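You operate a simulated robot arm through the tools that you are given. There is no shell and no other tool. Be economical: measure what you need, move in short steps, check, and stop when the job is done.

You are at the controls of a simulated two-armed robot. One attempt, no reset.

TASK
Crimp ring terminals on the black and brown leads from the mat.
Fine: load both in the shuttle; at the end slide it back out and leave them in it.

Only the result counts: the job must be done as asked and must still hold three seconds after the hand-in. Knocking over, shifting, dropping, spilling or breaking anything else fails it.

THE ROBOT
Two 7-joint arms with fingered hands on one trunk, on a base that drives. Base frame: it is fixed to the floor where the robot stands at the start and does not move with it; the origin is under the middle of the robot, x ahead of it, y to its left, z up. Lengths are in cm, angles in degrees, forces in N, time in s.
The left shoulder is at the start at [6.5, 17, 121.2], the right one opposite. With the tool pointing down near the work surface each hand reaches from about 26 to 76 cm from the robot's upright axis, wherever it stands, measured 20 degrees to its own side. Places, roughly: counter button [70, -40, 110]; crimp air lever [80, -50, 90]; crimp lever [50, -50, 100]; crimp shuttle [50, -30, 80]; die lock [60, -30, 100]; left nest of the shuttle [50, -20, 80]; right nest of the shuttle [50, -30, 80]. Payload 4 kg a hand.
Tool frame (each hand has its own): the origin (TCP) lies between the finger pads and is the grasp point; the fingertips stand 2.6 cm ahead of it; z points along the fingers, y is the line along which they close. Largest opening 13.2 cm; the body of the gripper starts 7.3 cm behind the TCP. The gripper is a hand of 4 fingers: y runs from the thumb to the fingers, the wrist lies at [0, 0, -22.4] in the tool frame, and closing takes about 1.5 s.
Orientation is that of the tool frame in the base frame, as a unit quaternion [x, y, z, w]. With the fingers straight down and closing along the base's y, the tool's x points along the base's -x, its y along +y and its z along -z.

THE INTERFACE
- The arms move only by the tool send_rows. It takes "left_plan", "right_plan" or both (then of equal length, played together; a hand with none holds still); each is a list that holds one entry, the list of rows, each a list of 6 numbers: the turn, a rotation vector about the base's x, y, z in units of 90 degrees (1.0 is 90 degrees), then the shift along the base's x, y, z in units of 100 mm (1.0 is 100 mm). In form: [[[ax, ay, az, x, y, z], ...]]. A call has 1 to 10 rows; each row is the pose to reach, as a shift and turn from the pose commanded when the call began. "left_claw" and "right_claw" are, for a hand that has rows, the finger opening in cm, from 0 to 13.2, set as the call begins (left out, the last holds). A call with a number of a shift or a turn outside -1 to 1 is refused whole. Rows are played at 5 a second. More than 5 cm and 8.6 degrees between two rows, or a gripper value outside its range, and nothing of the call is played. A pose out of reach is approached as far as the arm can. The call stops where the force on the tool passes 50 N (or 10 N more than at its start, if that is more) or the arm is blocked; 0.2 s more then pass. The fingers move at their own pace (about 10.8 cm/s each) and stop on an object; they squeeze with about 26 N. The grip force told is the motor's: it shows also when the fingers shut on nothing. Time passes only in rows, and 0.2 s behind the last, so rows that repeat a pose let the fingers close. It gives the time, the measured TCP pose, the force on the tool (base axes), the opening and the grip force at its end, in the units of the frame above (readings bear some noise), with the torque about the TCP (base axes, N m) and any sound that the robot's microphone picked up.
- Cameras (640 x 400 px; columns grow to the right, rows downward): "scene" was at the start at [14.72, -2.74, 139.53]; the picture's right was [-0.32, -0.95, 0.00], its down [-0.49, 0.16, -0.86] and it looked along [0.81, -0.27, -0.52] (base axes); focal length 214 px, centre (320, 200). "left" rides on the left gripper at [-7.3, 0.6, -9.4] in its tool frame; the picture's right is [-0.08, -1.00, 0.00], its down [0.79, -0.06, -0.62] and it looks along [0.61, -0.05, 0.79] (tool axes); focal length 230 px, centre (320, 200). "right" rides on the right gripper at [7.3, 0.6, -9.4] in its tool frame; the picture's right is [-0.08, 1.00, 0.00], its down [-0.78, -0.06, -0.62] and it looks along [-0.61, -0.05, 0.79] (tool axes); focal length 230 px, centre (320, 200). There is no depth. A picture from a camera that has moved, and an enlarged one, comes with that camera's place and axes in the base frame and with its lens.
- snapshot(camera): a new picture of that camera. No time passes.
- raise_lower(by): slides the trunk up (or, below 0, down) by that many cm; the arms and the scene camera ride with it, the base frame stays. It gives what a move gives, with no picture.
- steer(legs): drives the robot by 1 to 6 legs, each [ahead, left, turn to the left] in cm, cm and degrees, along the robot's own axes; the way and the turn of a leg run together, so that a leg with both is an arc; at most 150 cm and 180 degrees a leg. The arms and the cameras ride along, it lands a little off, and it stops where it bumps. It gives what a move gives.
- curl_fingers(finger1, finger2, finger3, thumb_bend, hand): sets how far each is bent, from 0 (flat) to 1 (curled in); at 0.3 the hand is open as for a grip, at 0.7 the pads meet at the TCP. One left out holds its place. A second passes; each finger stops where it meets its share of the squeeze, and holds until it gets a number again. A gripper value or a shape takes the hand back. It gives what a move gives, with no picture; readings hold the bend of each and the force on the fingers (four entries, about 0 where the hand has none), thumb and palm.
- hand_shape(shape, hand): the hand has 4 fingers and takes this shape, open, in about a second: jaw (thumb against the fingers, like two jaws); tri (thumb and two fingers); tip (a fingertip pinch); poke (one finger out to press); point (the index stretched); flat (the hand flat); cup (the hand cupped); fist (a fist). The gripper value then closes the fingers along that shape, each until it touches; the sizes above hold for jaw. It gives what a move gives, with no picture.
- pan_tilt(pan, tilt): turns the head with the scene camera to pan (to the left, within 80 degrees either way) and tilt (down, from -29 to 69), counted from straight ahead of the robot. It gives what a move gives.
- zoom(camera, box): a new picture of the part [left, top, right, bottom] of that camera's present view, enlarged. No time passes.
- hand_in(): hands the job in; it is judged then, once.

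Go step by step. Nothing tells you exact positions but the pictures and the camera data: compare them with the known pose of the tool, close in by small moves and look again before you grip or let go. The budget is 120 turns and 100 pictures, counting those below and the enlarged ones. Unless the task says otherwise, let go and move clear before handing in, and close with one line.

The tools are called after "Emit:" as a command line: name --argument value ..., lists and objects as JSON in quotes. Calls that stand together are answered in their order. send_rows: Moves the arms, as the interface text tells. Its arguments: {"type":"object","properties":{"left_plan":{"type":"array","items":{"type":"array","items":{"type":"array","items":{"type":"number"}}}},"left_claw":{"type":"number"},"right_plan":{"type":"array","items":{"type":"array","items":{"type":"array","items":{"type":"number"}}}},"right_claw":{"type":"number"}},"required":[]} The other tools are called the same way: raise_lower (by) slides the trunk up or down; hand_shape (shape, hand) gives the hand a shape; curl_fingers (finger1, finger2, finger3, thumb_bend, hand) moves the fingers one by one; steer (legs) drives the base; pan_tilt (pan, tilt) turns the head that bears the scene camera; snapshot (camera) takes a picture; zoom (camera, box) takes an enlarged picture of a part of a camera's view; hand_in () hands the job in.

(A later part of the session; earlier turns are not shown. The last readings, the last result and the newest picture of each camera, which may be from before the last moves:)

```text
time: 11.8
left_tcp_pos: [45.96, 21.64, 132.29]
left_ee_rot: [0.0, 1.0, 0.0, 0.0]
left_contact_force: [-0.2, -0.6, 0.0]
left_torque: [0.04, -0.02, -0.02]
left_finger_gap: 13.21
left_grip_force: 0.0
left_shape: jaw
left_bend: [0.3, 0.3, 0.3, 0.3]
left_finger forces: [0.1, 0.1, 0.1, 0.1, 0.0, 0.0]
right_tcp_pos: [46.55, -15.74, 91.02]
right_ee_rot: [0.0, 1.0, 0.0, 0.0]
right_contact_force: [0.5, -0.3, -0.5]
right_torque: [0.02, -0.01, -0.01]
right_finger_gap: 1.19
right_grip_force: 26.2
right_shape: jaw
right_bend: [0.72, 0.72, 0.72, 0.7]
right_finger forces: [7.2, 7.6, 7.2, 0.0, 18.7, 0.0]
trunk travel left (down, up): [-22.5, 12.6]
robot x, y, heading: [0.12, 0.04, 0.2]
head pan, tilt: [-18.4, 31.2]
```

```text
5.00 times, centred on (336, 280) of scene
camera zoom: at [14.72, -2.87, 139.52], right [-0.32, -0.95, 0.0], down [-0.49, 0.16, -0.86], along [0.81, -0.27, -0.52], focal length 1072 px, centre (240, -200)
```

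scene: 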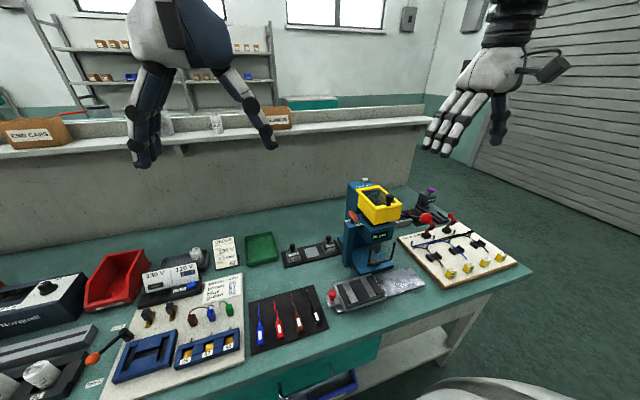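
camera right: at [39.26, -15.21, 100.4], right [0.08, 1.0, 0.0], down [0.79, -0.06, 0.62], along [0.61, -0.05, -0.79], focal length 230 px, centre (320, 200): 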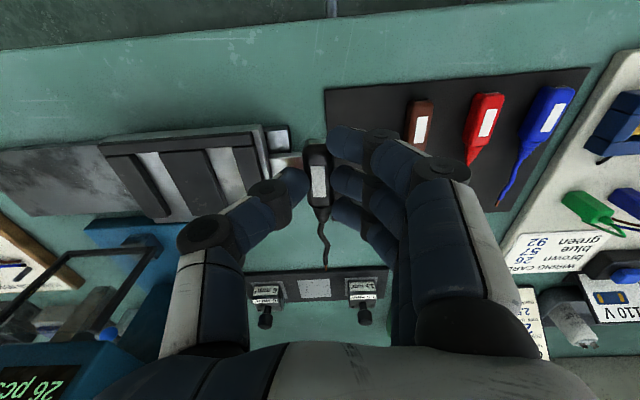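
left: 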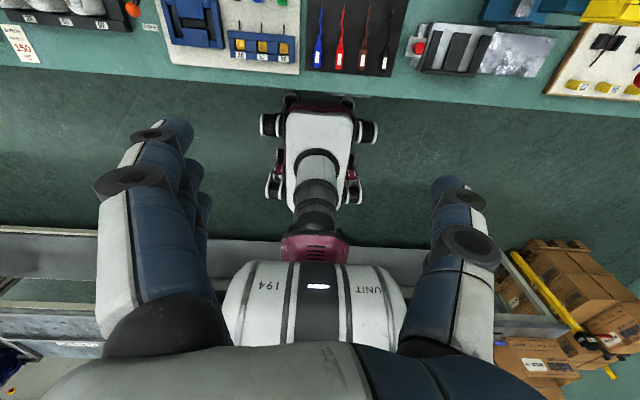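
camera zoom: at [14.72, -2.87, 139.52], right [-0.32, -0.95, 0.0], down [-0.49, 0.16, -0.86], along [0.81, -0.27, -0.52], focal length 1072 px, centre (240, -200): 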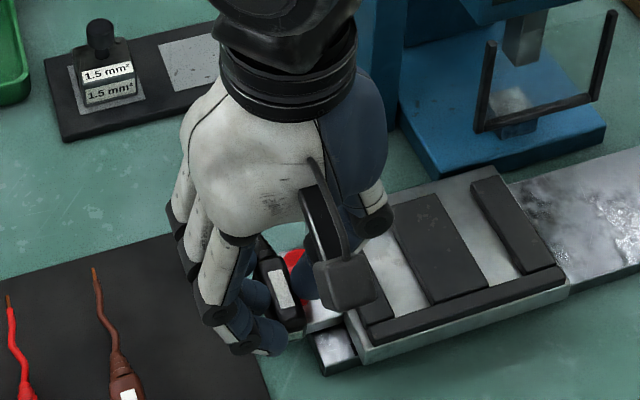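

The lead is held level. I'm carrying it over the shuttle toward the right nest at about y -30.5.

Emit:
send_rows --right_plan '[[[0, 0, 0, 0, -0.4, 0], [0, 0, 0, 0.1, -0.8, 0], [0, 0, 0, 0.1, -1.0, 0]]]'

Emit:
send_rows --right_plan '[[[0, 0, 0, 0.1, -0.3, 0], [0, 0, 0, 0.16, -0.46, 0], [0, 0, 0, 0.16, -0.46, -0.2]]]'

Emit:
snapshot --camera "right"

Emit:
zoom --camera "scene" --box '[304, 220, 432, 300]'

```text
time: 12.6
left_tcp_pos: [45.85, 21.66, 132.31]
left_ee_rot: [0.0, 1.0, 0.001, 0.0]
left_contact_force: [0.2, -0.3, -0.1]
left_torque: [0.02, 0.01, 0.01]
left_finger_gap: 13.22
left_grip_force: 0.0
left_shape: jaw
left_bend: [0.3, 0.3, 0.3, 0.3]
left_finger forces: [0.1, 0.1, 0.1, 0.0, 0.0, 0.0]
right_tcp_pos: [47.45, -25.77, 90.92]
right_ee_rot: [0.0, 1.0, 0.0, 0.0]
right_contact_force: [0.1, -0.1, -0.1]
right_torque: [0.04, 0.01, 0.02]
right_finger_gap: 1.18
right_grip_force: 25.5
right_shape: jaw
right_bend: [0.72, 0.72, 0.72, 0.7]
right_finger forces: [7.2, 7.6, 7.2, 0.1, 18.5, 0.0]
trunk travel left (down, up): [-22.5, 12.6]
robot x, y, heading: [-0.15, -0.13, -0.3]
head pan, tilt: [-18.4, 31.2]
```

```text
time: 13.4
left_tcp_pos: [46.04, 21.79, 132.32]
left_ee_rot: [0.0, 1.0, -0.001, -0.001]
left_contact_force: [0.3, -0.1, 0.1]
left_torque: [0.03, 0.04, -0.02]
left_finger_gap: 13.2
left_grip_force: 0.1
left_shape: jaw
left_bend: [0.3, 0.3, 0.3, 0.3]
left_finger forces: [0.0, 0.0, 0.0, 0.0, 0.0, 0.0]
right_tcp_pos: [49.53, -30.28, 89.07]
right_ee_rot: [0.0, 1.0, 0.001, 0.001]
right_contact_force: [0.3, 0.2, -0.8]
right_torque: [0.0, 0.0, 0.0]
right_finger_gap: 1.17
right_grip_force: 25.9
right_shape: jaw
right_bend: [0.72, 0.72, 0.72, 0.7]
right_finger forces: [7.1, 7.6, 7.1, 0.0, 18.3, 0.1]
trunk travel left (down, up): [-22.5, 12.6]
robot x, y, heading: [0.15, -0.0, 0.0]
head pan, tilt: [-18.4, 31.2]
```

```text
62 pictures are left
camera right: at [42.1, -29.74, 98.47], right [0.08, 1.0, 0.0], down [0.79, -0.06, 0.62], along [0.61, -0.05, -0.79], focal length 230 px, centre (320, 200)
```

right: 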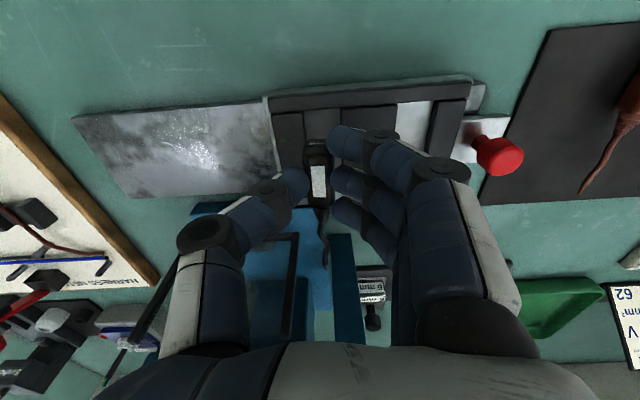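

```text
5.00 times, centred on (368, 260) of scene
camera zoom: at [14.8, -2.76, 139.51], right [-0.32, -0.95, 0.0], down [-0.49, 0.16, -0.85], along [0.81, -0.27, -0.52], focal length 1072 px, centre (80, -100)
```

zoom: 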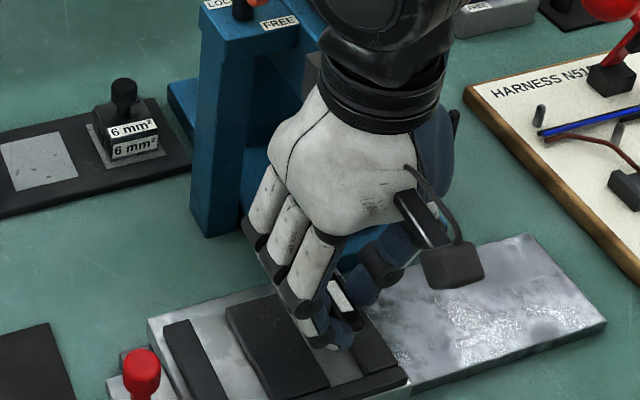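

Emit:
zoom --camera "right" --box '[240, 80, 400, 180]'

Emit:
zoom --camera "right" --box '[240, 170, 400, 270]'

```text
4.00 times, centred on (320, 130) of right
camera zoom: at [42.1, -29.74, 98.47], right [0.08, 1.0, 0.0], down [0.79, -0.06, 0.62], along [0.61, -0.05, -0.79], focal length 920 px, centre (320, 480)
```

zoom: 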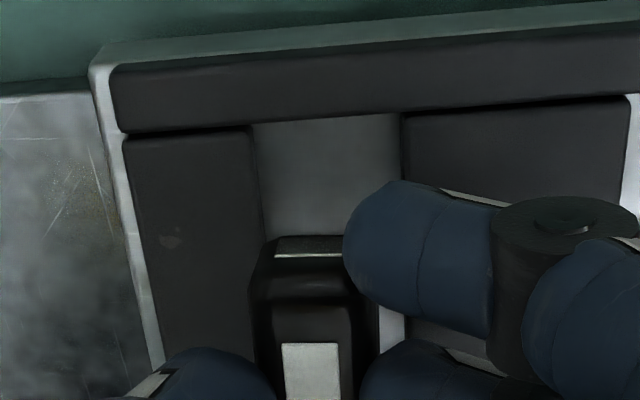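

```text
4.00 times, centred on (320, 220) of right
camera zoom: at [42.1, -29.74, 98.47], right [0.08, 1.0, 0.0], down [0.79, -0.06, 0.62], along [0.61, -0.05, -0.79], focal length 920 px, centre (320, 120)
```

zoom: 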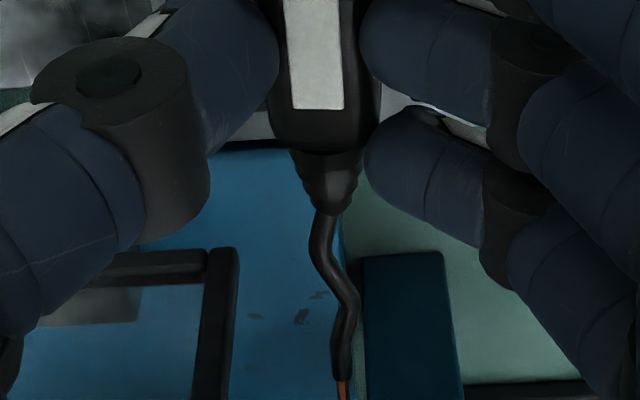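

The block is over the right nest (nest centre about y -30.05, block at -30.26, back end just ahead of the rear strip). I'm shifting 0.2 left and lowering in small steps.

Emit:
send_rows --right_plan '[[[0, 0, 0, 0.02, 0.02, -0.1], [0, 0, 0, 0.02, 0.02, -0.2], [0, 0, 0, 0.02, 0.02, -0.28], [0, 0, 0, 0.02, 0.02, -0.34], [0, 0, 0, 0.02, 0.02, -0.38]]]'

Emit:
zoom --camera "right" --box '[240, 100, 400, 200]'

Emit:
zoom --camera "scene" --box '[350, 262, 414, 302]'

```text
time: 14.6
left_tcp_pos: [45.5, 21.83, 132.5]
left_ee_rot: [0.001, 1.0, -0.001, 0.001]
left_contact_force: [0.4, 0.3, 0.0]
left_torque: [0.01, 0.02, -0.02]
left_finger_gap: 13.2
left_grip_force: 0.0
left_shape: jaw
left_bend: [0.3, 0.3, 0.3, 0.3]
left_finger forces: [0.0, 0.0, 0.1, 0.0, 0.2, 0.0]
right_tcp_pos: [49.62, -29.87, 86.16]
right_ee_rot: [0.0, 1.0, -0.001, 0.006]
right_contact_force: [-12.5, -0.7, 39.2]
right_torque: [-0.01, 0.4, 0.01]
right_finger_gap: 1.58
right_grip_force: 26.3
right_shape: jaw
right_bend: [0.73, 0.73, 0.72, 0.71]
right_finger forces: [17.9, 14.2, 10.9, 0.1, 38.4, 0.1]
trunk travel left (down, up): [-22.5, 12.6]
robot x, y, heading: [0.21, -0.17, 0.0]
head pan, tilt: [-18.4, 31.2]
stopped in row 5 (right hand): the force on the tool passed its limit at 56 N (the readings are from after the stop); the commanded pose is now the measured one
```

```text
4.00 times, centred on (320, 150) of right
camera zoom: at [42.19, -29.3, 95.57], right [0.08, 1.0, 0.0], down [0.78, -0.06, 0.63], along [0.62, -0.05, -0.78], focal length 920 px, centre (320, 400)
```

zoom: 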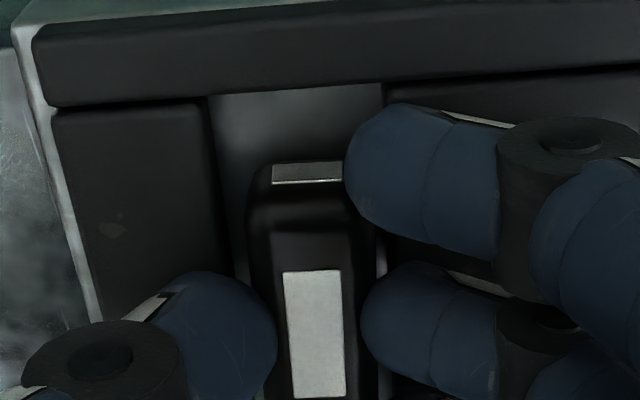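

```text
10.00 times, centred on (382, 282) of scene
camera zoom: at [14.27, -2.6, 139.62], right [-0.32, -0.95, 0.0], down [-0.49, 0.16, -0.86], along [0.81, -0.27, -0.52], focal length 2145 px, centre (-300, -620)
```

zoom: 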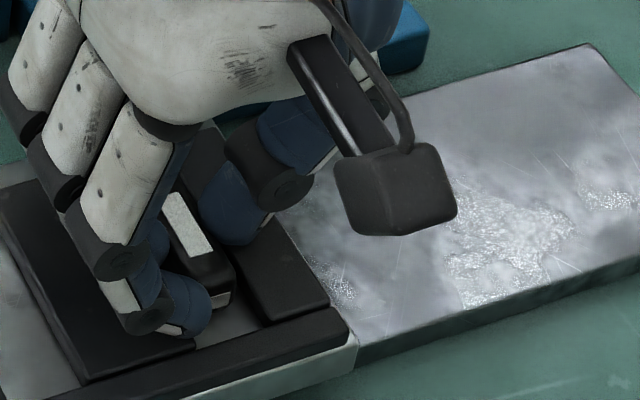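

Contact came at TCP z 86.2, and the block lies inside the nest. I'm easing up slightly and opening the fingers a little.

Emit:
send_rows --right_plan '[[[0, 0, 0, 0, -0.01, 0.02], [0, 0, 0, 0, -0.01, 0.02]]]'

Emit:
send_rows --right_plan '[[[0, 0, 0, 0, 0, 0], [0, 0, 0, 0, 0, 0], [0, 0, 0, 0, 0, 0.0], [0, 0, 0, 0, 0, 0]]]' --right_claw 3.0

Emit:
zoom --camera "right" --box '[240, 100, 400, 200]'

```text
time: 15.2
left_tcp_pos: [45.57, 21.97, 132.31]
left_ee_rot: [-0.001, 1.0, 0.0, 0.001]
left_contact_force: [-0.4, -0.6, 0.1]
left_torque: [-0.03, -0.01, 0.01]
left_finger_gap: 13.19
left_grip_force: 0.0
left_shape: jaw
left_bend: [0.3, 0.3, 0.3, 0.3]
left_finger forces: [0.0, 0.1, 0.1, 0.1, 0.1, 0.1]
right_tcp_pos: [49.58, -29.95, 86.21]
right_ee_rot: [0.0, 1.0, -0.001, 0.007]
right_contact_force: [-10.8, 3.3, 43.5]
right_torque: [0.11, 0.33, -0.02]
right_finger_gap: 1.57
right_grip_force: 25.7
right_shape: jaw
right_bend: [0.73, 0.73, 0.72, 0.72]
right_finger forces: [19.1, 16.0, 11.7, 0.1, 38.6, 0.1]
trunk travel left (down, up): [-22.5, 12.6]
robot x, y, heading: [-0.03, -0.22, -0.2]
head pan, tilt: [-18.4, 31.2]
```

```text
time: 16.2
left_tcp_pos: [45.69, 21.88, 132.36]
left_ee_rot: [0.0, 1.0, -0.001, 0.001]
left_contact_force: [0.1, 0.4, -0.1]
left_torque: [0.0, -0.02, -0.01]
left_finger_gap: 13.15
left_grip_force: 0.0
left_shape: jaw
left_bend: [0.3, 0.3, 0.3, 0.3]
left_finger forces: [0.0, 0.0, 0.0, 0.1, 0.0, 0.1]
right_tcp_pos: [49.57, -30.04, 86.05]
right_ee_rot: [0.0, 1.0, -0.001, 0.004]
right_contact_force: [-4.5, -0.3, 30.6]
right_torque: [0.05, 0.23, 0.02]
right_finger_gap: 2.69
right_grip_force: 0.0
right_shape: jaw
right_bend: [0.76, 0.76, 0.75, 0.73]
right_finger forces: [7.5, 7.2, 5.7, 0.1, 11.5, 0.0]
trunk travel left (down, up): [-22.5, 12.6]
robot x, y, heading: [0.03, 0.12, 0.1]
head pan, tilt: [-18.4, 31.2]
```

```text
4.00 times, centred on (320, 150) of right
camera zoom: at [42.25, -29.49, 95.41], right [0.08, 1.0, 0.0], down [0.78, -0.06, 0.62], along [0.62, -0.05, -0.78], focal length 920 px, centre (320, 400)
```

zoom: 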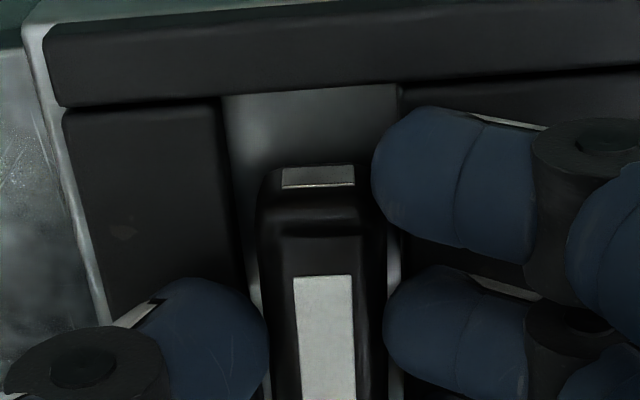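

The fingers rest on the strips and the lead sits in the nest. Lifting straight up and looking.

Emit:
send_rows --right_plan '[[[0, 0, 0, 0, 0, 0.05], [0, 0, 0, 0, 0, 0.2], [0, 0, 0, 0, 0, 0.5], [0, 0, 0, -0.2, 0.2, 0.9]]]'

Emit:
snapshot --camera "right"

Emit:
zoom --camera "right" --box '[200, 80, 392, 200]'

```text
time: 17.2
left_tcp_pos: [45.75, 21.98, 132.29]
left_ee_rot: [0.0, 1.0, 0.0, 0.001]
left_contact_force: [-1.0, -0.3, -0.6]
left_torque: [-0.01, -0.02, -0.02]
left_finger_gap: 13.17
left_grip_force: 0.0
left_shape: jaw
left_bend: [0.3, 0.3, 0.3, 0.3]
left_finger forces: [0.0, 0.0, 0.0, 0.0, 0.1, 0.0]
right_tcp_pos: [47.59, -27.88, 95.08]
right_ee_rot: [0.0, 1.0, -0.001, 0.003]
right_contact_force: [-0.6, -0.7, 0.2]
right_torque: [-0.01, -0.02, 0.02]
right_finger_gap: 2.98
right_grip_force: 0.1
right_shape: jaw
right_bend: [0.73, 0.73, 0.73, 0.7]
right_finger forces: [0.1, 0.1, 0.0, 0.1, 0.0, 0.0]
trunk travel left (down, up): [-22.5, 12.6]
robot x, y, heading: [-0.36, 0.26, -0.0]
head pan, tilt: [-18.4, 31.2]
```

```text
55 pictures are left
camera right: at [40.21, -27.36, 104.39], right [0.08, 1.0, 0.0], down [0.78, -0.06, 0.62], along [0.62, -0.05, -0.78], focal length 230 px, centre (320, 200)
```

right: 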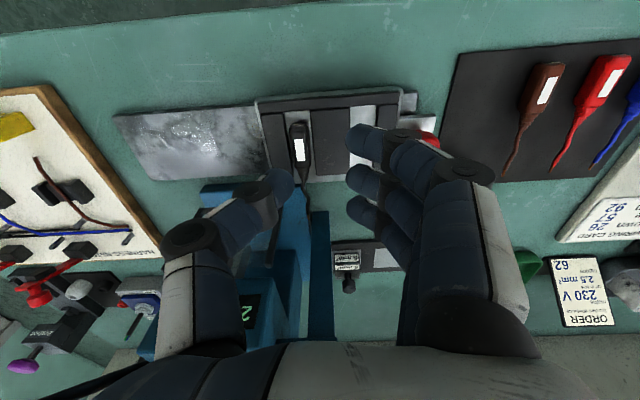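

```text
3.33 times, centred on (296, 140) of right
camera zoom: at [40.21, -27.36, 104.39], right [0.08, 1.0, 0.0], down [0.78, -0.06, 0.62], along [0.62, -0.05, -0.78], focal length 767 px, centre (400, 400)
```

zoom: 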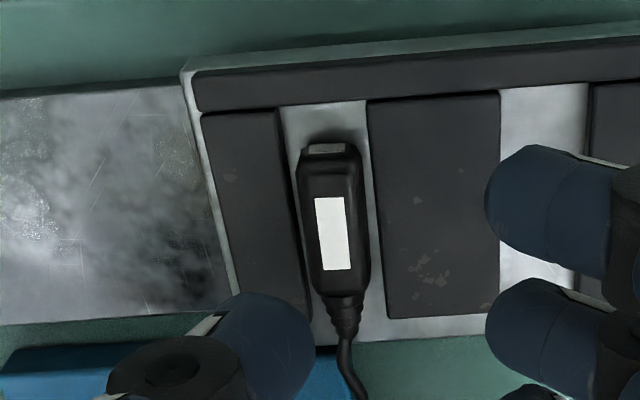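

The black lead is seated in the right nest. Now for the brown lead, with its block centre at about (46.85, -7.65).

Emit:
send_rows --right_plan '[[[0, 0, 0, 0, 0.45, 0], [0, 0, 0, 0, 0.9, 0], [0, 0, 0, 0, 1.0, 0]]]'

Emit:
send_rows --right_plan '[[[0, 0, 0, -0.03, 0.45, 0], [0, 0, 0, -0.07, 0.9, 0], [0, 0, 0, -0.07, 1.0, -0.3], [0, 0, 0, -0.07, 1.0, -0.3]]]' --right_claw 3.2

Emit:
snapshot --camera "right"

```text
time: 18.0
left_tcp_pos: [45.91, 21.8, 132.24]
left_ee_rot: [0.0, 1.0, 0.0, 0.001]
left_contact_force: [-0.2, -1.3, 0.2]
left_torque: [0.01, -0.03, 0.0]
left_finger_gap: 13.18
left_grip_force: 0.2
left_shape: jaw
left_bend: [0.3, 0.3, 0.3, 0.3]
left_finger forces: [0.0, 0.0, 0.0, 0.0, 0.0, 0.0]
right_tcp_pos: [47.66, -18.01, 94.85]
right_ee_rot: [0.0, 1.0, 0.0, 0.003]
right_contact_force: [0.4, 0.6, -0.1]
right_torque: [0.0, -0.01, 0.01]
right_finger_gap: 2.98
right_grip_force: 0.1
right_shape: jaw
right_bend: [0.73, 0.73, 0.73, 0.7]
right_finger forces: [0.0, 0.0, 0.0, 0.1, 0.1, 0.0]
trunk travel left (down, up): [-22.5, 12.6]
robot x, y, heading: [-0.27, -0.32, -0.0]
head pan, tilt: [-18.4, 31.2]
```

```text
time: 19.0
left_tcp_pos: [45.88, 21.77, 132.28]
left_ee_rot: [0.001, 1.0, -0.001, 0.0]
left_contact_force: [0.2, -0.2, 0.3]
left_torque: [-0.01, -0.03, -0.01]
left_finger_gap: 13.18
left_grip_force: 0.1
left_shape: jaw
left_bend: [0.3, 0.3, 0.3, 0.3]
left_finger forces: [0.1, 0.1, 0.0, 0.0, 0.1, 0.1]
right_tcp_pos: [47.0, -7.89, 92.12]
right_ee_rot: [0.0, 1.0, 0.0, 0.003]
right_contact_force: [-0.8, 0.7, -0.6]
right_torque: [-0.02, -0.04, -0.02]
right_finger_gap: 3.16
right_grip_force: 0.0
right_shape: jaw
right_bend: [0.73, 0.73, 0.73, 0.7]
right_finger forces: [0.1, 0.0, 0.0, 0.0, 0.1, 0.1]
trunk travel left (down, up): [-22.5, 12.6]
robot x, y, heading: [0.19, 0.14, 0.1]
head pan, tilt: [-18.4, 31.2]
```

```text
53 pictures are left
camera right: at [39.66, -7.27, 101.5], right [0.08, 1.0, 0.0], down [0.78, -0.06, 0.62], along [0.62, -0.05, -0.78], focal length 230 px, centre (320, 200)
```

right: 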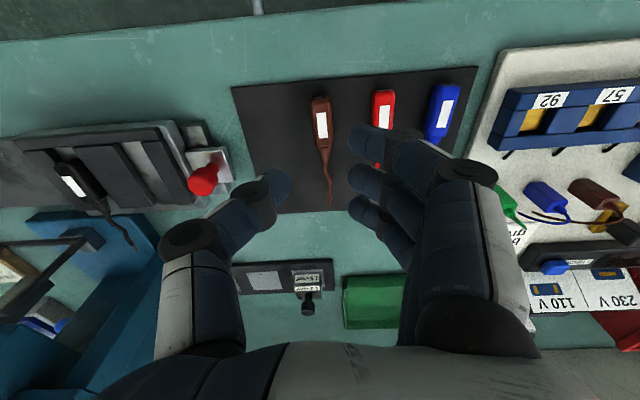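

Emit:
send_rows --right_plan '[[[0, 0, 0, 0, 0.02, -0.3], [0, 0, 0, -0.01, 0.02, -0.6], [0, 0, 0, -0.01, 0.02, -0.75], [0, 0, 0, -0.01, 0.02, -0.8]]]'

Emit:
zoom --camera "right" --box '[240, 110, 432, 230]'

```text
time: 20.0
left_tcp_pos: [45.89, 21.66, 132.19]
left_ee_rot: [0.0, 1.0, 0.0, 0.0]
left_contact_force: [0.7, 0.1, -0.1]
left_torque: [0.01, 0.0, 0.02]
left_finger_gap: 13.19
left_grip_force: 0.1
left_shape: jaw
left_bend: [0.3, 0.3, 0.3, 0.3]
left_finger forces: [0.1, 0.1, 0.1, 0.1, 0.0, 0.0]
right_tcp_pos: [47.05, -7.84, 83.99]
right_ee_rot: [0.0, 1.0, 0.0, 0.004]
right_contact_force: [-0.9, -0.4, 0.3]
right_torque: [-0.03, 0.0, 0.01]
right_finger_gap: 3.17
right_grip_force: 0.0
right_shape: jaw
right_bend: [0.73, 0.73, 0.73, 0.7]
right_finger forces: [0.1, 0.0, 0.0, 0.0, 0.0, 0.0]
trunk travel left (down, up): [-22.5, 12.6]
robot x, y, heading: [0.06, -0.19, -0.1]
head pan, tilt: [-18.4, 31.2]
```

```text
3.33 times, centred on (336, 170) of right
camera zoom: at [39.73, -7.25, 93.42], right [0.08, 1.0, 0.0], down [0.78, -0.06, 0.62], along [0.62, -0.05, -0.78], focal length 767 px, centre (267, 300)
```

zoom: 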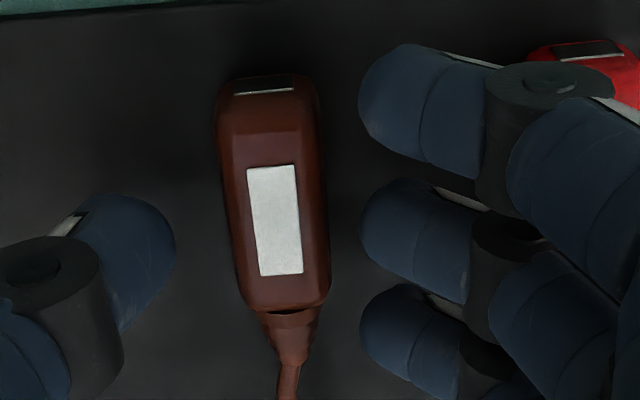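

The brown block is centred between the fingers. I'm shifting 3 mm back to match the earlier grasp, then closing and lifting.

Emit:
send_rows --right_plan '[[[0, 0, 0, -0.03, 0.01, 0], [0, 0, 0, -0.03, 0.01, 0]]]'

Emit:
send_rows --right_plan '[[[0, 0, 0, 0, 0, 0], [0, 0, 0, 0, 0, 0], [0, 0, 0, 0, 0, 0], [0, 0, 0, 0, 0, 0], [0, 0, 0, 0, 0, 0], [0, 0, 0, 0, 0, 0], [0, 0, 0, 0, 0, 0.1], [0, 0, 0, 0, 0, 0.3], [0, 0, 0, 0, 0, 0.6], [0, 0, 0, 0, 0, 0.75]]]' --right_claw 0.5

Emit:
snapshot --camera "right"

```text
time: 20.6
left_tcp_pos: [45.86, 21.66, 132.28]
left_ee_rot: [0.0, 1.0, 0.0, 0.0]
left_contact_force: [-0.1, 0.1, 0.3]
left_torque: [0.02, 0.02, 0.01]
left_finger_gap: 13.2
left_grip_force: 0.1
left_shape: jaw
left_bend: [0.3, 0.3, 0.3, 0.3]
left_finger forces: [0.1, 0.0, 0.0, 0.0, 0.0, 0.0]
right_tcp_pos: [46.76, -7.71, 84.1]
right_ee_rot: [0.0, 1.0, 0.0, 0.003]
right_contact_force: [-0.7, 0.3, 0.5]
right_torque: [-0.01, -0.03, -0.02]
right_finger_gap: 3.17
right_grip_force: 0.0
right_shape: jaw
right_bend: [0.73, 0.73, 0.73, 0.7]
right_finger forces: [0.0, 0.0, 0.0, 0.0, 0.0, 0.0]
trunk travel left (down, up): [-22.5, 12.6]
robot x, y, heading: [0.09, -0.04, 0.1]
head pan, tilt: [-18.4, 31.2]
```

```text
time: 22.8
left_tcp_pos: [45.89, 21.8, 132.22]
left_ee_rot: [0.0, 1.0, 0.0, 0.0]
left_contact_force: [0.7, -0.7, -0.4]
left_torque: [-0.01, 0.0, -0.02]
left_finger_gap: 13.18
left_grip_force: 0.1
left_shape: jaw
left_bend: [0.3, 0.3, 0.3, 0.3]
left_finger forces: [0.0, 0.1, 0.0, 0.0, 0.0, 0.0]
right_tcp_pos: [46.64, -7.68, 91.62]
right_ee_rot: [-0.001, 1.0, 0.0, 0.004]
right_contact_force: [-0.3, 0.3, -0.8]
right_torque: [0.02, -0.02, -0.04]
right_finger_gap: 1.18
right_grip_force: 26.1
right_shape: jaw
right_bend: [0.72, 0.72, 0.72, 0.7]
right_finger forces: [7.0, 7.9, 7.3, 0.0, 20.7, 0.0]
trunk travel left (down, up): [-22.5, 12.6]
robot x, y, heading: [-0.21, 0.18, 0.1]
head pan, tilt: [-18.4, 31.2]
```

```text
51 pictures are left
camera right: at [39.27, -7.16, 100.92], right [0.08, 1.0, 0.0], down [0.78, -0.06, 0.62], along [0.62, -0.05, -0.78], focal length 230 px, centre (320, 200)
```

right: 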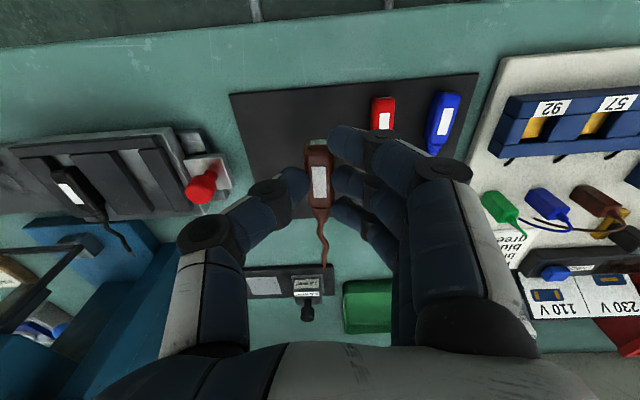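

Brown is gripped with 1.18 opening. I'm carrying it over the left nest at (49.2, -24.15).

Emit:
send_rows --right_plan '[[[0, 0, 0, 0, -0.4, 0], [0, 0, 0, 0.1, -0.8, 0], [0, 0, 0, 0.1, -1.0, 0]]]'

Emit:
send_rows --right_plan '[[[0, 0, 0, 0.1, -0.4, 0], [0, 0, 0, 0.16, -0.65, 0], [0, 0, 0, 0.16, -0.65, -0.3]]]'

Emit:
snapshot --camera "right"

Emit:
zoom --camera "right" --box '[240, 90, 400, 190]'

```text
time: 23.6
left_tcp_pos: [45.85, 21.65, 132.29]
left_ee_rot: [0.0, 1.0, 0.0, 0.0]
left_contact_force: [0.6, -0.2, 0.5]
left_torque: [0.01, -0.02, 0.01]
left_finger_gap: 13.19
left_grip_force: 0.0
left_shape: jaw
left_bend: [0.3, 0.3, 0.3, 0.3]
left_finger forces: [0.0, 0.0, 0.1, 0.0, 0.0, 0.0]
right_tcp_pos: [47.48, -17.58, 91.69]
right_ee_rot: [-0.001, 1.0, 0.001, 0.003]
right_contact_force: [-0.4, 0.5, 0.3]
right_torque: [0.03, 0.01, 0.02]
right_finger_gap: 1.15
right_grip_force: 26.1
right_shape: jaw
right_bend: [0.72, 0.72, 0.72, 0.7]
right_finger forces: [6.9, 8.0, 7.3, 0.1, 20.5, 0.1]
trunk travel left (down, up): [-22.5, 12.6]
robot x, y, heading: [0.1, -0.17, -0.0]
head pan, tilt: [-18.4, 31.2]
```

```text
time: 24.4
left_tcp_pos: [46.07, 21.73, 132.24]
left_ee_rot: [0.0, 1.0, 0.001, -0.001]
left_contact_force: [0.3, 0.0, 0.3]
left_torque: [-0.06, -0.02, -0.02]
left_finger_gap: 13.17
left_grip_force: 0.0
left_shape: jaw
left_bend: [0.3, 0.3, 0.3, 0.3]
left_finger forces: [0.1, 0.0, 0.0, 0.1, 0.0, 0.0]
right_tcp_pos: [49.33, -24.29, 88.25]
right_ee_rot: [0.0, 1.0, 0.0, 0.004]
right_contact_force: [0.6, -0.2, -0.6]
right_torque: [0.0, 0.02, 0.03]
right_finger_gap: 1.15
right_grip_force: 26.0
right_shape: jaw
right_bend: [0.72, 0.72, 0.72, 0.7]
right_finger forces: [6.9, 7.9, 7.3, 0.1, 20.4, 0.1]
trunk travel left (down, up): [-22.5, 12.6]
robot x, y, heading: [0.22, -0.08, 0.3]
head pan, tilt: [-18.4, 31.2]
```

```text
50 pictures are left
camera right: at [41.92, -23.71, 97.62], right [0.08, 1.0, 0.0], down [0.78, -0.06, 0.62], along [0.62, -0.05, -0.78], focal length 230 px, centre (320, 200)
```

right: 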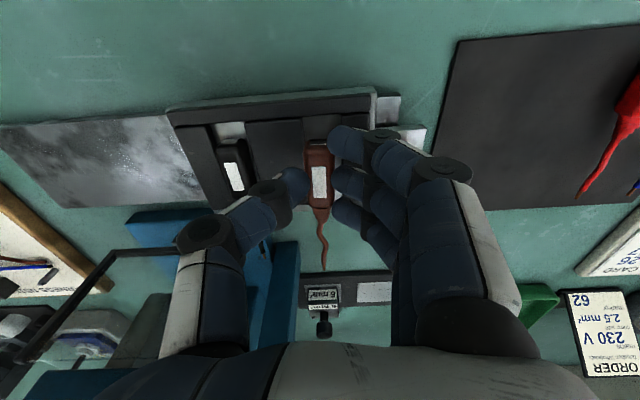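

```text
4.00 times, centred on (320, 140) of right
camera zoom: at [41.92, -23.71, 97.62], right [0.08, 1.0, 0.0], down [0.78, -0.06, 0.62], along [0.62, -0.05, -0.78], focal length 920 px, centre (320, 440)
```

zoom: 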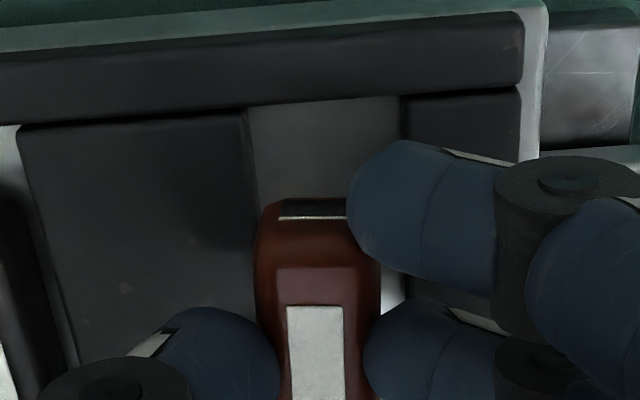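

The block sits about 0.15 right of the nest centre. I'm correcting that and lowering to just above the strip level.

Emit:
send_rows --right_plan '[[[0, 0, 0, 0, 0.015, -0.08], [0, 0, 0, 0, 0.015, -0.14], [0, 0, 0, 0, 0.015, -0.19]]]'

Emit:
zoom --camera "right" --box '[240, 90, 400, 190]'

Emit:
zoom --camera "scene" --box '[325, 255, 405, 305]'

```text
time: 25.2
left_tcp_pos: [45.96, 21.83, 132.23]
left_ee_rot: [0.0, 1.0, 0.0, 0.0]
left_contact_force: [0.3, -0.6, 0.2]
left_torque: [-0.02, -0.01, -0.02]
left_finger_gap: 13.17
left_grip_force: 0.1
left_shape: jaw
left_bend: [0.3, 0.3, 0.3, 0.3]
left_finger forces: [0.1, 0.0, 0.0, 0.1, 0.0, 0.0]
right_tcp_pos: [49.4, -24.0, 86.44]
right_ee_rot: [-0.001, 1.0, 0.0, 0.003]
right_contact_force: [0.0, 0.6, 1.0]
right_torque: [-0.01, 0.01, -0.01]
right_finger_gap: 1.15
right_grip_force: 25.9
right_shape: jaw
right_bend: [0.72, 0.72, 0.72, 0.7]
right_finger forces: [7.3, 8.1, 7.4, 0.1, 21.0, 0.0]
trunk travel left (down, up): [-22.5, 12.6]
robot x, y, heading: [0.45, 0.11, -0.1]
head pan, tilt: [-18.4, 31.2]
```

```text
4.00 times, centred on (320, 140) of right
camera zoom: at [41.94, -23.5, 95.86], right [0.08, 1.0, 0.0], down [0.78, -0.06, 0.62], along [0.62, -0.05, -0.78], focal length 920 px, centre (320, 440)
```

zoom: 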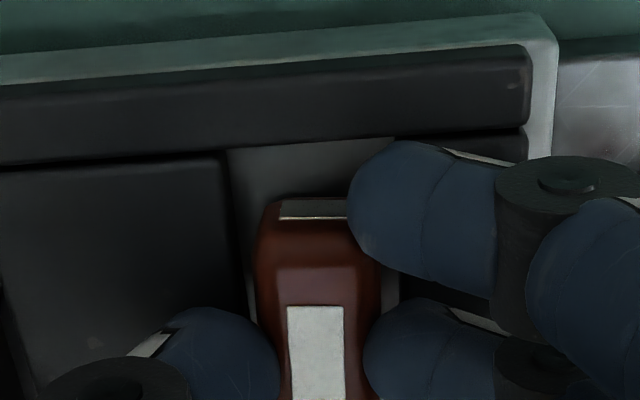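

```text
8.00 times, centred on (365, 280) of scene
camera zoom: at [14.72, -2.74, 139.53], right [-0.32, -0.95, 0.0], down [-0.49, 0.16, -0.86], along [0.81, -0.27, -0.52], focal length 1716 px, centre (-40, -440)
```

zoom: 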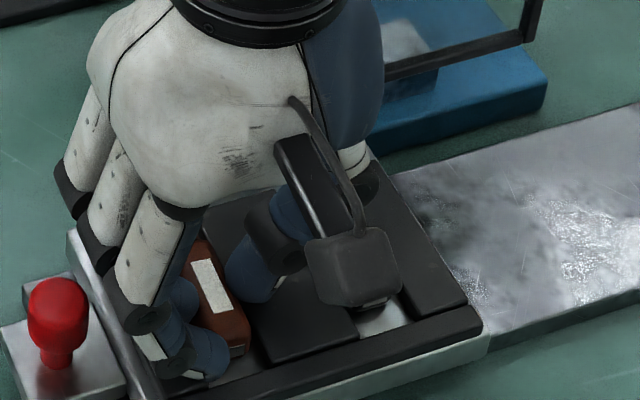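

Emit:
send_rows --right_plan '[[[0, 0, 0, 0, 0, 0], [0, 0, 0, 0, 0, 0], [0, 0, 0, 0, 0, 0.0], [0, 0, 0, 0, 0, 0]]]' --right_claw 2.6

Emit:
send_rows --right_plan '[[[0, 0, 0, 0, 0, 0.1], [0, 0, 0, 0, 0, 0.3], [0, 0, 0, 0, 0, 0.6], [0, 0, 0, 0, 0.1, 1.0]]]'

Emit:
snapshot --camera "right"

Emit:
zoom --camera "right" --box '[200, 80, 392, 200]'

```text
time: 26.2
left_tcp_pos: [45.94, 21.87, 132.2]
left_ee_rot: [0.001, 1.0, 0.001, 0.0]
left_contact_force: [-0.2, -0.3, 1.4]
left_torque: [-0.01, 0.02, -0.01]
left_finger_gap: 13.17
left_grip_force: 0.0
left_shape: jaw
left_bend: [0.3, 0.3, 0.3, 0.3]
left_finger forces: [0.0, 0.1, 0.0, 0.1, 0.0, 0.1]
right_tcp_pos: [49.4, -24.06, 86.45]
right_ee_rot: [0.0, 1.0, 0.0, 0.004]
right_contact_force: [-0.2, 0.1, 0.1]
right_torque: [-0.01, -0.01, -0.01]
right_finger_gap: 2.58
right_grip_force: 0.1
right_shape: jaw
right_bend: [0.73, 0.73, 0.73, 0.7]
right_finger forces: [0.1, 0.1, 0.0, 0.0, 0.1, 0.0]
trunk travel left (down, up): [-22.5, 12.6]
robot x, y, heading: [-0.05, 0.07, -0.0]
head pan, tilt: [-18.4, 31.2]
```

```text
time: 27.2
left_tcp_pos: [45.8, 21.85, 132.41]
left_ee_rot: [0.0, 1.0, 0.0, 0.001]
left_contact_force: [0.2, 0.6, 0.4]
left_torque: [0.0, 0.03, -0.02]
left_finger_gap: 13.22
left_grip_force: 0.2
left_shape: jaw
left_bend: [0.3, 0.3, 0.3, 0.3]
left_finger forces: [0.0, 0.0, 0.1, 0.0, 0.0, 0.0]
right_tcp_pos: [49.36, -23.09, 96.78]
right_ee_rot: [0.0, 1.0, 0.0, 0.004]
right_contact_force: [-0.1, -0.2, 0.1]
right_torque: [0.0, -0.01, 0.01]
right_finger_gap: 2.56
right_grip_force: 0.0
right_shape: jaw
right_bend: [0.73, 0.73, 0.73, 0.7]
right_finger forces: [0.0, 0.1, 0.1, 0.0, 0.1, 0.0]
trunk travel left (down, up): [-22.5, 12.6]
robot x, y, heading: [0.13, 0.43, -0.1]
head pan, tilt: [-18.4, 31.2]
```

```text
46 pictures are left
camera right: at [41.97, -22.54, 106.16], right [0.08, 1.0, 0.0], down [0.78, -0.06, 0.62], along [0.62, -0.05, -0.78], focal length 230 px, centre (320, 200)
```

right: 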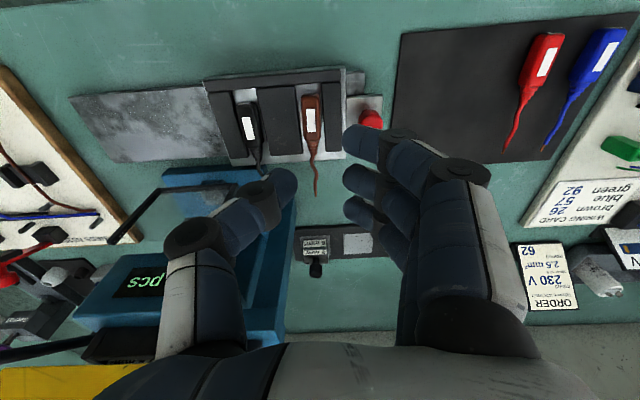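

```text
3.33 times, centred on (296, 140) of right
camera zoom: at [41.97, -22.54, 106.16], right [0.08, 1.0, 0.0], down [0.78, -0.06, 0.62], along [0.62, -0.05, -0.78], focal length 767 px, centre (400, 400)
```

zoom: 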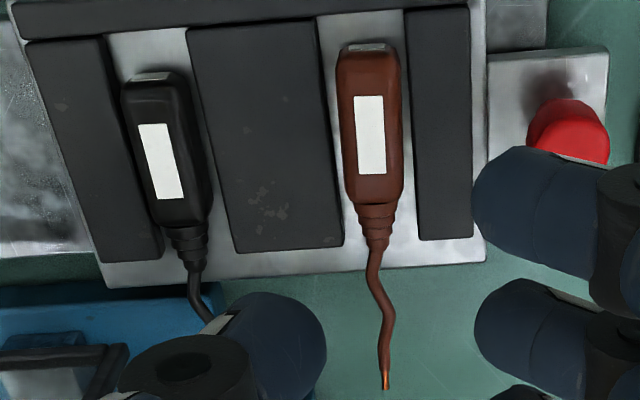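

Both leads are loaded. Next I'll bring the hand over the red shuttle knob at about (50.05, -18.45, top about 85.3).

Emit:
send_rows --right_plan '[[[0, 0, 0, 0.07, 0.46, 0], [0, 0, 0, 0.07, 0.46, -0.3], [0, 0, 0, 0.07, 0.46, -0.6]]]' --right_claw 3.6

Emit:
snapshot --camera "right"

```text
time: 28.0
left_tcp_pos: [45.94, 21.87, 132.19]
left_ee_rot: [0.0, 1.0, 0.0, 0.0]
left_contact_force: [0.1, 0.4, 0.5]
left_torque: [-0.02, 0.0, -0.04]
left_finger_gap: 13.19
left_grip_force: 0.0
left_shape: jaw
left_bend: [0.3, 0.3, 0.3, 0.3]
left_finger forces: [0.1, 0.0, 0.0, 0.1, 0.1, 0.0]
right_tcp_pos: [50.25, -18.73, 90.74]
right_ee_rot: [0.0, 1.0, 0.0, 0.003]
right_contact_force: [-0.1, 0.9, -0.4]
right_torque: [0.0, 0.0, 0.0]
right_finger_gap: 3.56
right_grip_force: 0.1
right_shape: jaw
right_bend: [0.73, 0.73, 0.73, 0.7]
right_finger forces: [0.0, 0.0, 0.1, 0.0, 0.0, 0.1]
trunk travel left (down, up): [-22.5, 12.6]
robot x, y, heading: [0.04, -0.17, 0.2]
head pan, tilt: [-18.4, 31.2]
```

```text
44 pictures are left
camera right: at [42.87, -18.11, 100.08], right [0.08, 1.0, 0.0], down [0.78, -0.06, 0.62], along [0.62, -0.05, -0.78], focal length 230 px, centre (320, 200)
```

right: 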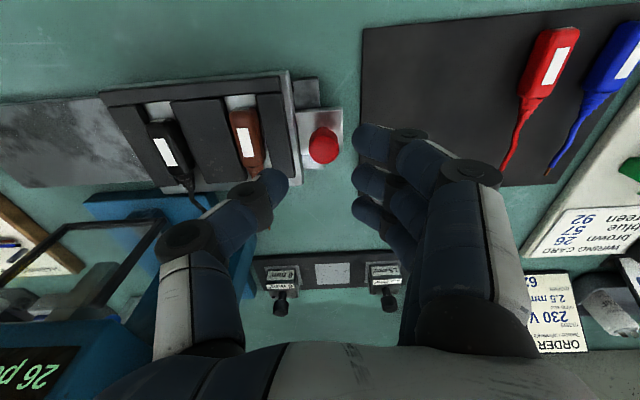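

Emit:
send_rows --right_plan '[[[0, 0, 0, 0, 0.03, -0.2], [0, 0, 0, 0, 0.03, -0.33], [0, 0, 0, 0, 0.03, -0.42]]]'

Emit:
send_rows --right_plan '[[[0, 0, 0, 0, 0, 0], [0, 0, 0, 0, 0, 0], [0, 0, 0, 0, 0, 0], [0, 0, 0, 0, 0, 0], [0, 0, 0, 0, 0, 0], [0, 0, 0, 0, 0, 0]]]' --right_claw 0.5

Emit:
snapshot --camera "right"

```text
time: 28.8
left_tcp_pos: [45.92, 21.8, 132.25]
left_ee_rot: [0.001, 1.0, 0.0, -0.001]
left_contact_force: [-1.0, -0.4, -0.4]
left_torque: [-0.01, -0.01, 0.03]
left_finger_gap: 13.22
left_grip_force: 0.0
left_shape: jaw
left_bend: [0.3, 0.3, 0.3, 0.3]
left_finger forces: [0.0, 0.1, 0.0, 0.1, 0.0, 0.1]
right_tcp_pos: [50.04, -18.15, 86.46]
right_ee_rot: [0.001, 1.0, 0.0, 0.004]
right_contact_force: [0.4, 0.1, 0.3]
right_torque: [-0.02, -0.02, 0.02]
right_finger_gap: 3.55
right_grip_force: 0.1
right_shape: jaw
right_bend: [0.73, 0.73, 0.73, 0.7]
right_finger forces: [0.1, 0.0, 0.0, 0.0, 0.0, 0.0]
trunk travel left (down, up): [-22.5, 12.6]
robot x, y, heading: [-0.46, -0.09, -0.0]
head pan, tilt: [-18.4, 31.2]
```

```text
time: 30.2
left_tcp_pos: [45.89, 21.51, 132.2]
left_ee_rot: [0.0, 1.0, 0.0, 0.0]
left_contact_force: [-0.2, 0.0, -0.1]
left_torque: [0.04, 0.01, -0.01]
left_finger_gap: 13.19
left_grip_force: 0.0
left_shape: jaw
left_bend: [0.3, 0.3, 0.3, 0.3]
left_finger forces: [0.1, 0.0, 0.0, 0.0, 0.0, 0.0]
right_tcp_pos: [49.99, -18.47, 86.32]
right_ee_rot: [0.0, 1.0, 0.0, 0.004]
right_contact_force: [-1.9, -16.8, -1.1]
right_torque: [-0.24, 0.04, -0.08]
right_finger_gap: 0.4
right_grip_force: 26.4
right_shape: jaw
right_bend: [0.68, 0.72, 0.68, 0.7]
right_finger forces: [0.0, 9.1, 0.0, 0.0, 25.9, 0.1]
trunk travel left (down, up): [-22.5, 12.6]
robot x, y, heading: [-0.49, 0.21, 0.0]
head pan, tilt: [-18.4, 31.2]
```

```text
43 pictures are left
camera right: at [42.63, -17.91, 95.8], right [0.08, 1.0, 0.0], down [0.78, -0.06, 0.62], along [0.62, -0.05, -0.78], focal length 230 px, centre (320, 200)
```

right: 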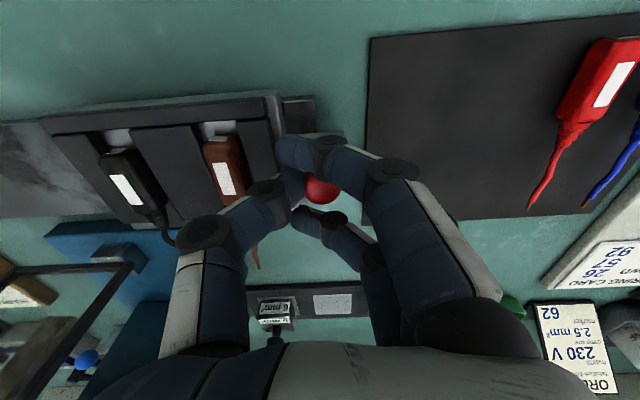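

The knob is pinched. I'm sliding the shuttle right (-y) about 6 cm, then looking.

Emit:
send_rows --right_plan '[[[0, 0, 0, 0, -0.1, 0], [0, 0, 0, 0, -0.2, 0], [0, 0, 0, 0, -0.3, 0], [0, 0, 0, 0, -0.4, 0], [0, 0, 0, 0, -0.5, 0], [0, 0, 0, 0, -0.6, 0]]]'

Emit:
snapshot --camera "right"

Emit:
zoom --camera "scene" --box '[320, 220, 448, 300]'

```text
time: 31.6
left_tcp_pos: [45.88, 21.69, 132.33]
left_ee_rot: [0.0, 1.0, 0.0, 0.002]
left_contact_force: [-0.1, -0.1, 0.3]
left_torque: [0.0, -0.01, -0.03]
left_finger_gap: 13.2
left_grip_force: 0.1
left_shape: jaw
left_bend: [0.3, 0.3, 0.3, 0.3]
left_finger forces: [0.0, 0.0, 0.0, 0.0, 0.0, 0.1]
right_tcp_pos: [50.0, -24.28, 86.44]
right_ee_rot: [-0.001, 1.0, 0.0, 0.004]
right_contact_force: [-4.3, 0.7, 3.3]
right_torque: [0.25, 0.1, 0.01]
right_finger_gap: 0.25
right_grip_force: 25.5
right_shape: jaw
right_bend: [0.68, 0.71, 0.68, 0.7]
right_finger forces: [0.0, 15.7, 0.0, 0.1, 15.2, 0.1]
trunk travel left (down, up): [-22.5, 12.6]
robot x, y, heading: [-0.11, -0.05, 0.1]
head pan, tilt: [-18.4, 31.2]
```

```text
42 pictures are left
camera right: at [42.6, -23.72, 95.78], right [0.08, 1.0, 0.0], down [0.78, -0.06, 0.62], along [0.62, -0.05, -0.78], focal length 230 px, centre (320, 200)
```

right: 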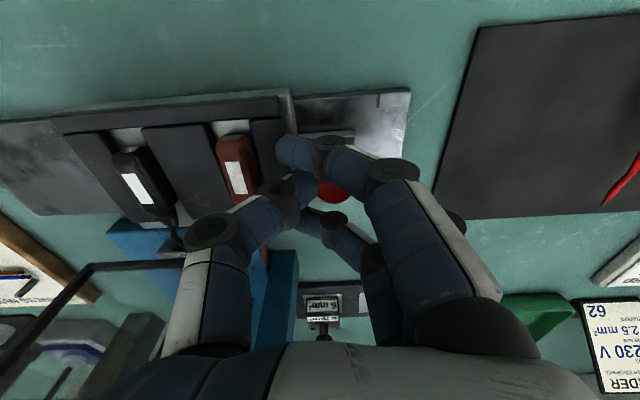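

```text
5.00 times, centred on (384, 260) of scene
camera zoom: at [14.63, -2.75, 139.54], right [-0.32, -0.95, 0.0], down [-0.49, 0.16, -0.86], along [0.81, -0.27, -0.52], focal length 1072 px, centre (0, -100)
```

zoom: 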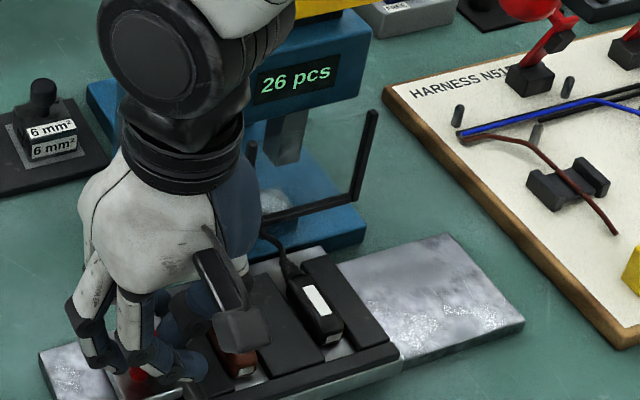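

Emit:
zoom --camera "right" --box '[70, 190, 230, 290]'

Emit:
zoom --camera "scene" --box '[360, 240, 408, 270]'

```text
4.00 times, centred on (150, 240) of right
camera zoom: at [42.6, -23.72, 95.78], right [0.08, 1.0, 0.0], down [0.78, -0.06, 0.62], along [0.62, -0.05, -0.78], focal length 920 px, centre (1000, 40)
```

zoom: 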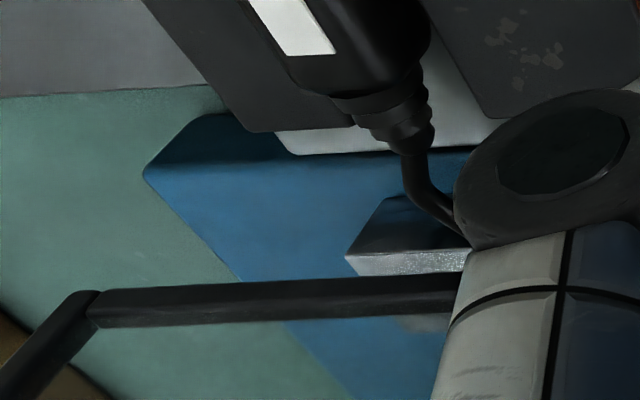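

```text
13.33 times, centred on (384, 255) of scene
camera zoom: at [14.63, -2.75, 139.54], right [-0.32, -0.95, 0.0], down [-0.49, 0.16, -0.86], along [0.81, -0.27, -0.52], focal length 2860 px, centre (-533, -533)
```

zoom: 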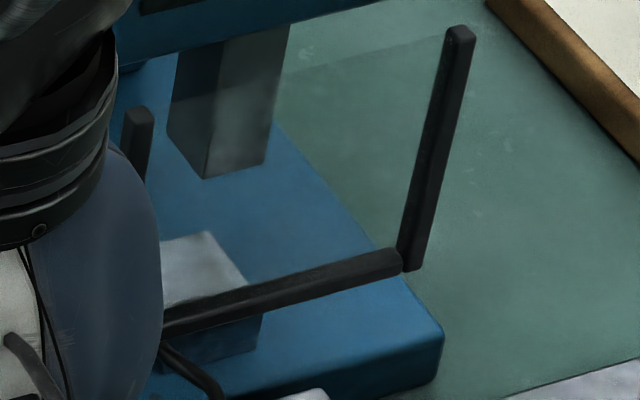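

The wire passes under the guard bar onto the anvil, and the die centre is at about y -37.2. I need about 1.1 cm more, in small steps while listening for a detent.

Emit:
send_rows --right_plan '[[[0, 0, 0, 0, -0.04, 0], [0, 0, 0, 0, -0.08, 0], [0, 0, 0, 0, -0.12, 0], [0, 0, 0, 0, -0.12, 0]]]'

Emit:
snapshot --camera "right"

Emit:
zoom --camera "scene" --box '[352, 235, 432, 285]'

```text
time: 32.6
left_tcp_pos: [45.93, 21.69, 132.2]
left_ee_rot: [0.0, 1.0, 0.0, 0.001]
left_contact_force: [-0.6, -0.8, 1.2]
left_torque: [0.02, 0.03, 0.01]
left_finger_gap: 13.19
left_grip_force: 0.0
left_shape: jaw
left_bend: [0.3, 0.3, 0.3, 0.3]
left_finger forces: [0.0, 0.1, 0.0, 0.1, 0.0, 0.0]
right_tcp_pos: [49.93, -25.5, 86.48]
right_ee_rot: [0.0, 1.0, -0.001, 0.003]
right_contact_force: [0.0, -1.0, 1.9]
right_torque: [0.2, 0.05, -0.01]
right_finger_gap: 0.19
right_grip_force: 25.8
right_shape: jaw
right_bend: [0.68, 0.71, 0.68, 0.7]
right_finger forces: [0.0, 14.3, 0.0, 0.1, 16.3, 0.0]
trunk travel left (down, up): [-22.5, 12.6]
robot x, y, heading: [0.44, 0.2, -0.1]
head pan, tilt: [-18.4, 31.2]
```

```text
38 pictures are left
camera right: at [42.59, -25.0, 95.79], right [0.08, 1.0, 0.0], down [0.78, -0.06, 0.62], along [0.62, -0.05, -0.78], focal length 230 px, centre (320, 200)
```

right: 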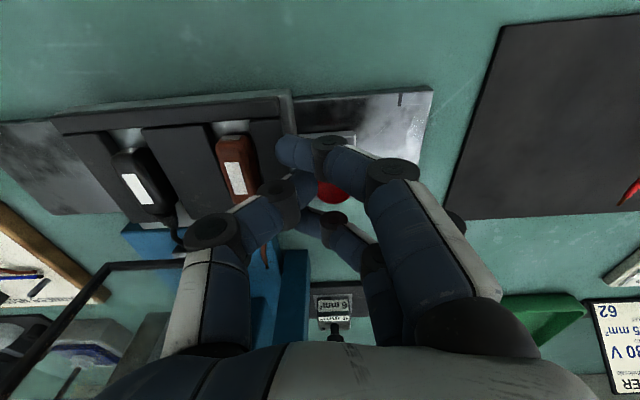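

```text
8.00 times, centred on (392, 260) of scene
camera zoom: at [14.68, -2.76, 139.53], right [-0.32, -0.95, 0.0], down [-0.49, 0.16, -0.86], along [0.81, -0.27, -0.52], focal length 1716 px, centre (-256, -280)
```

zoom: 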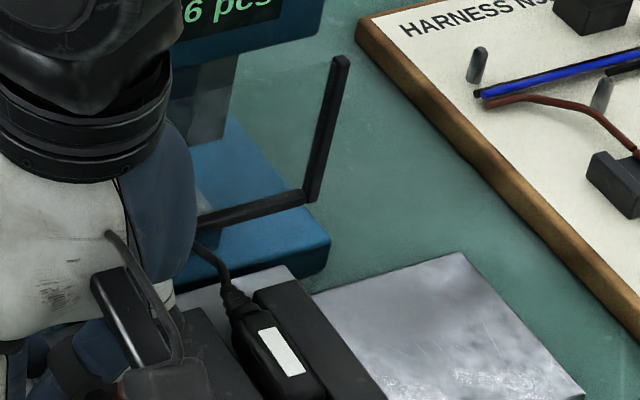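

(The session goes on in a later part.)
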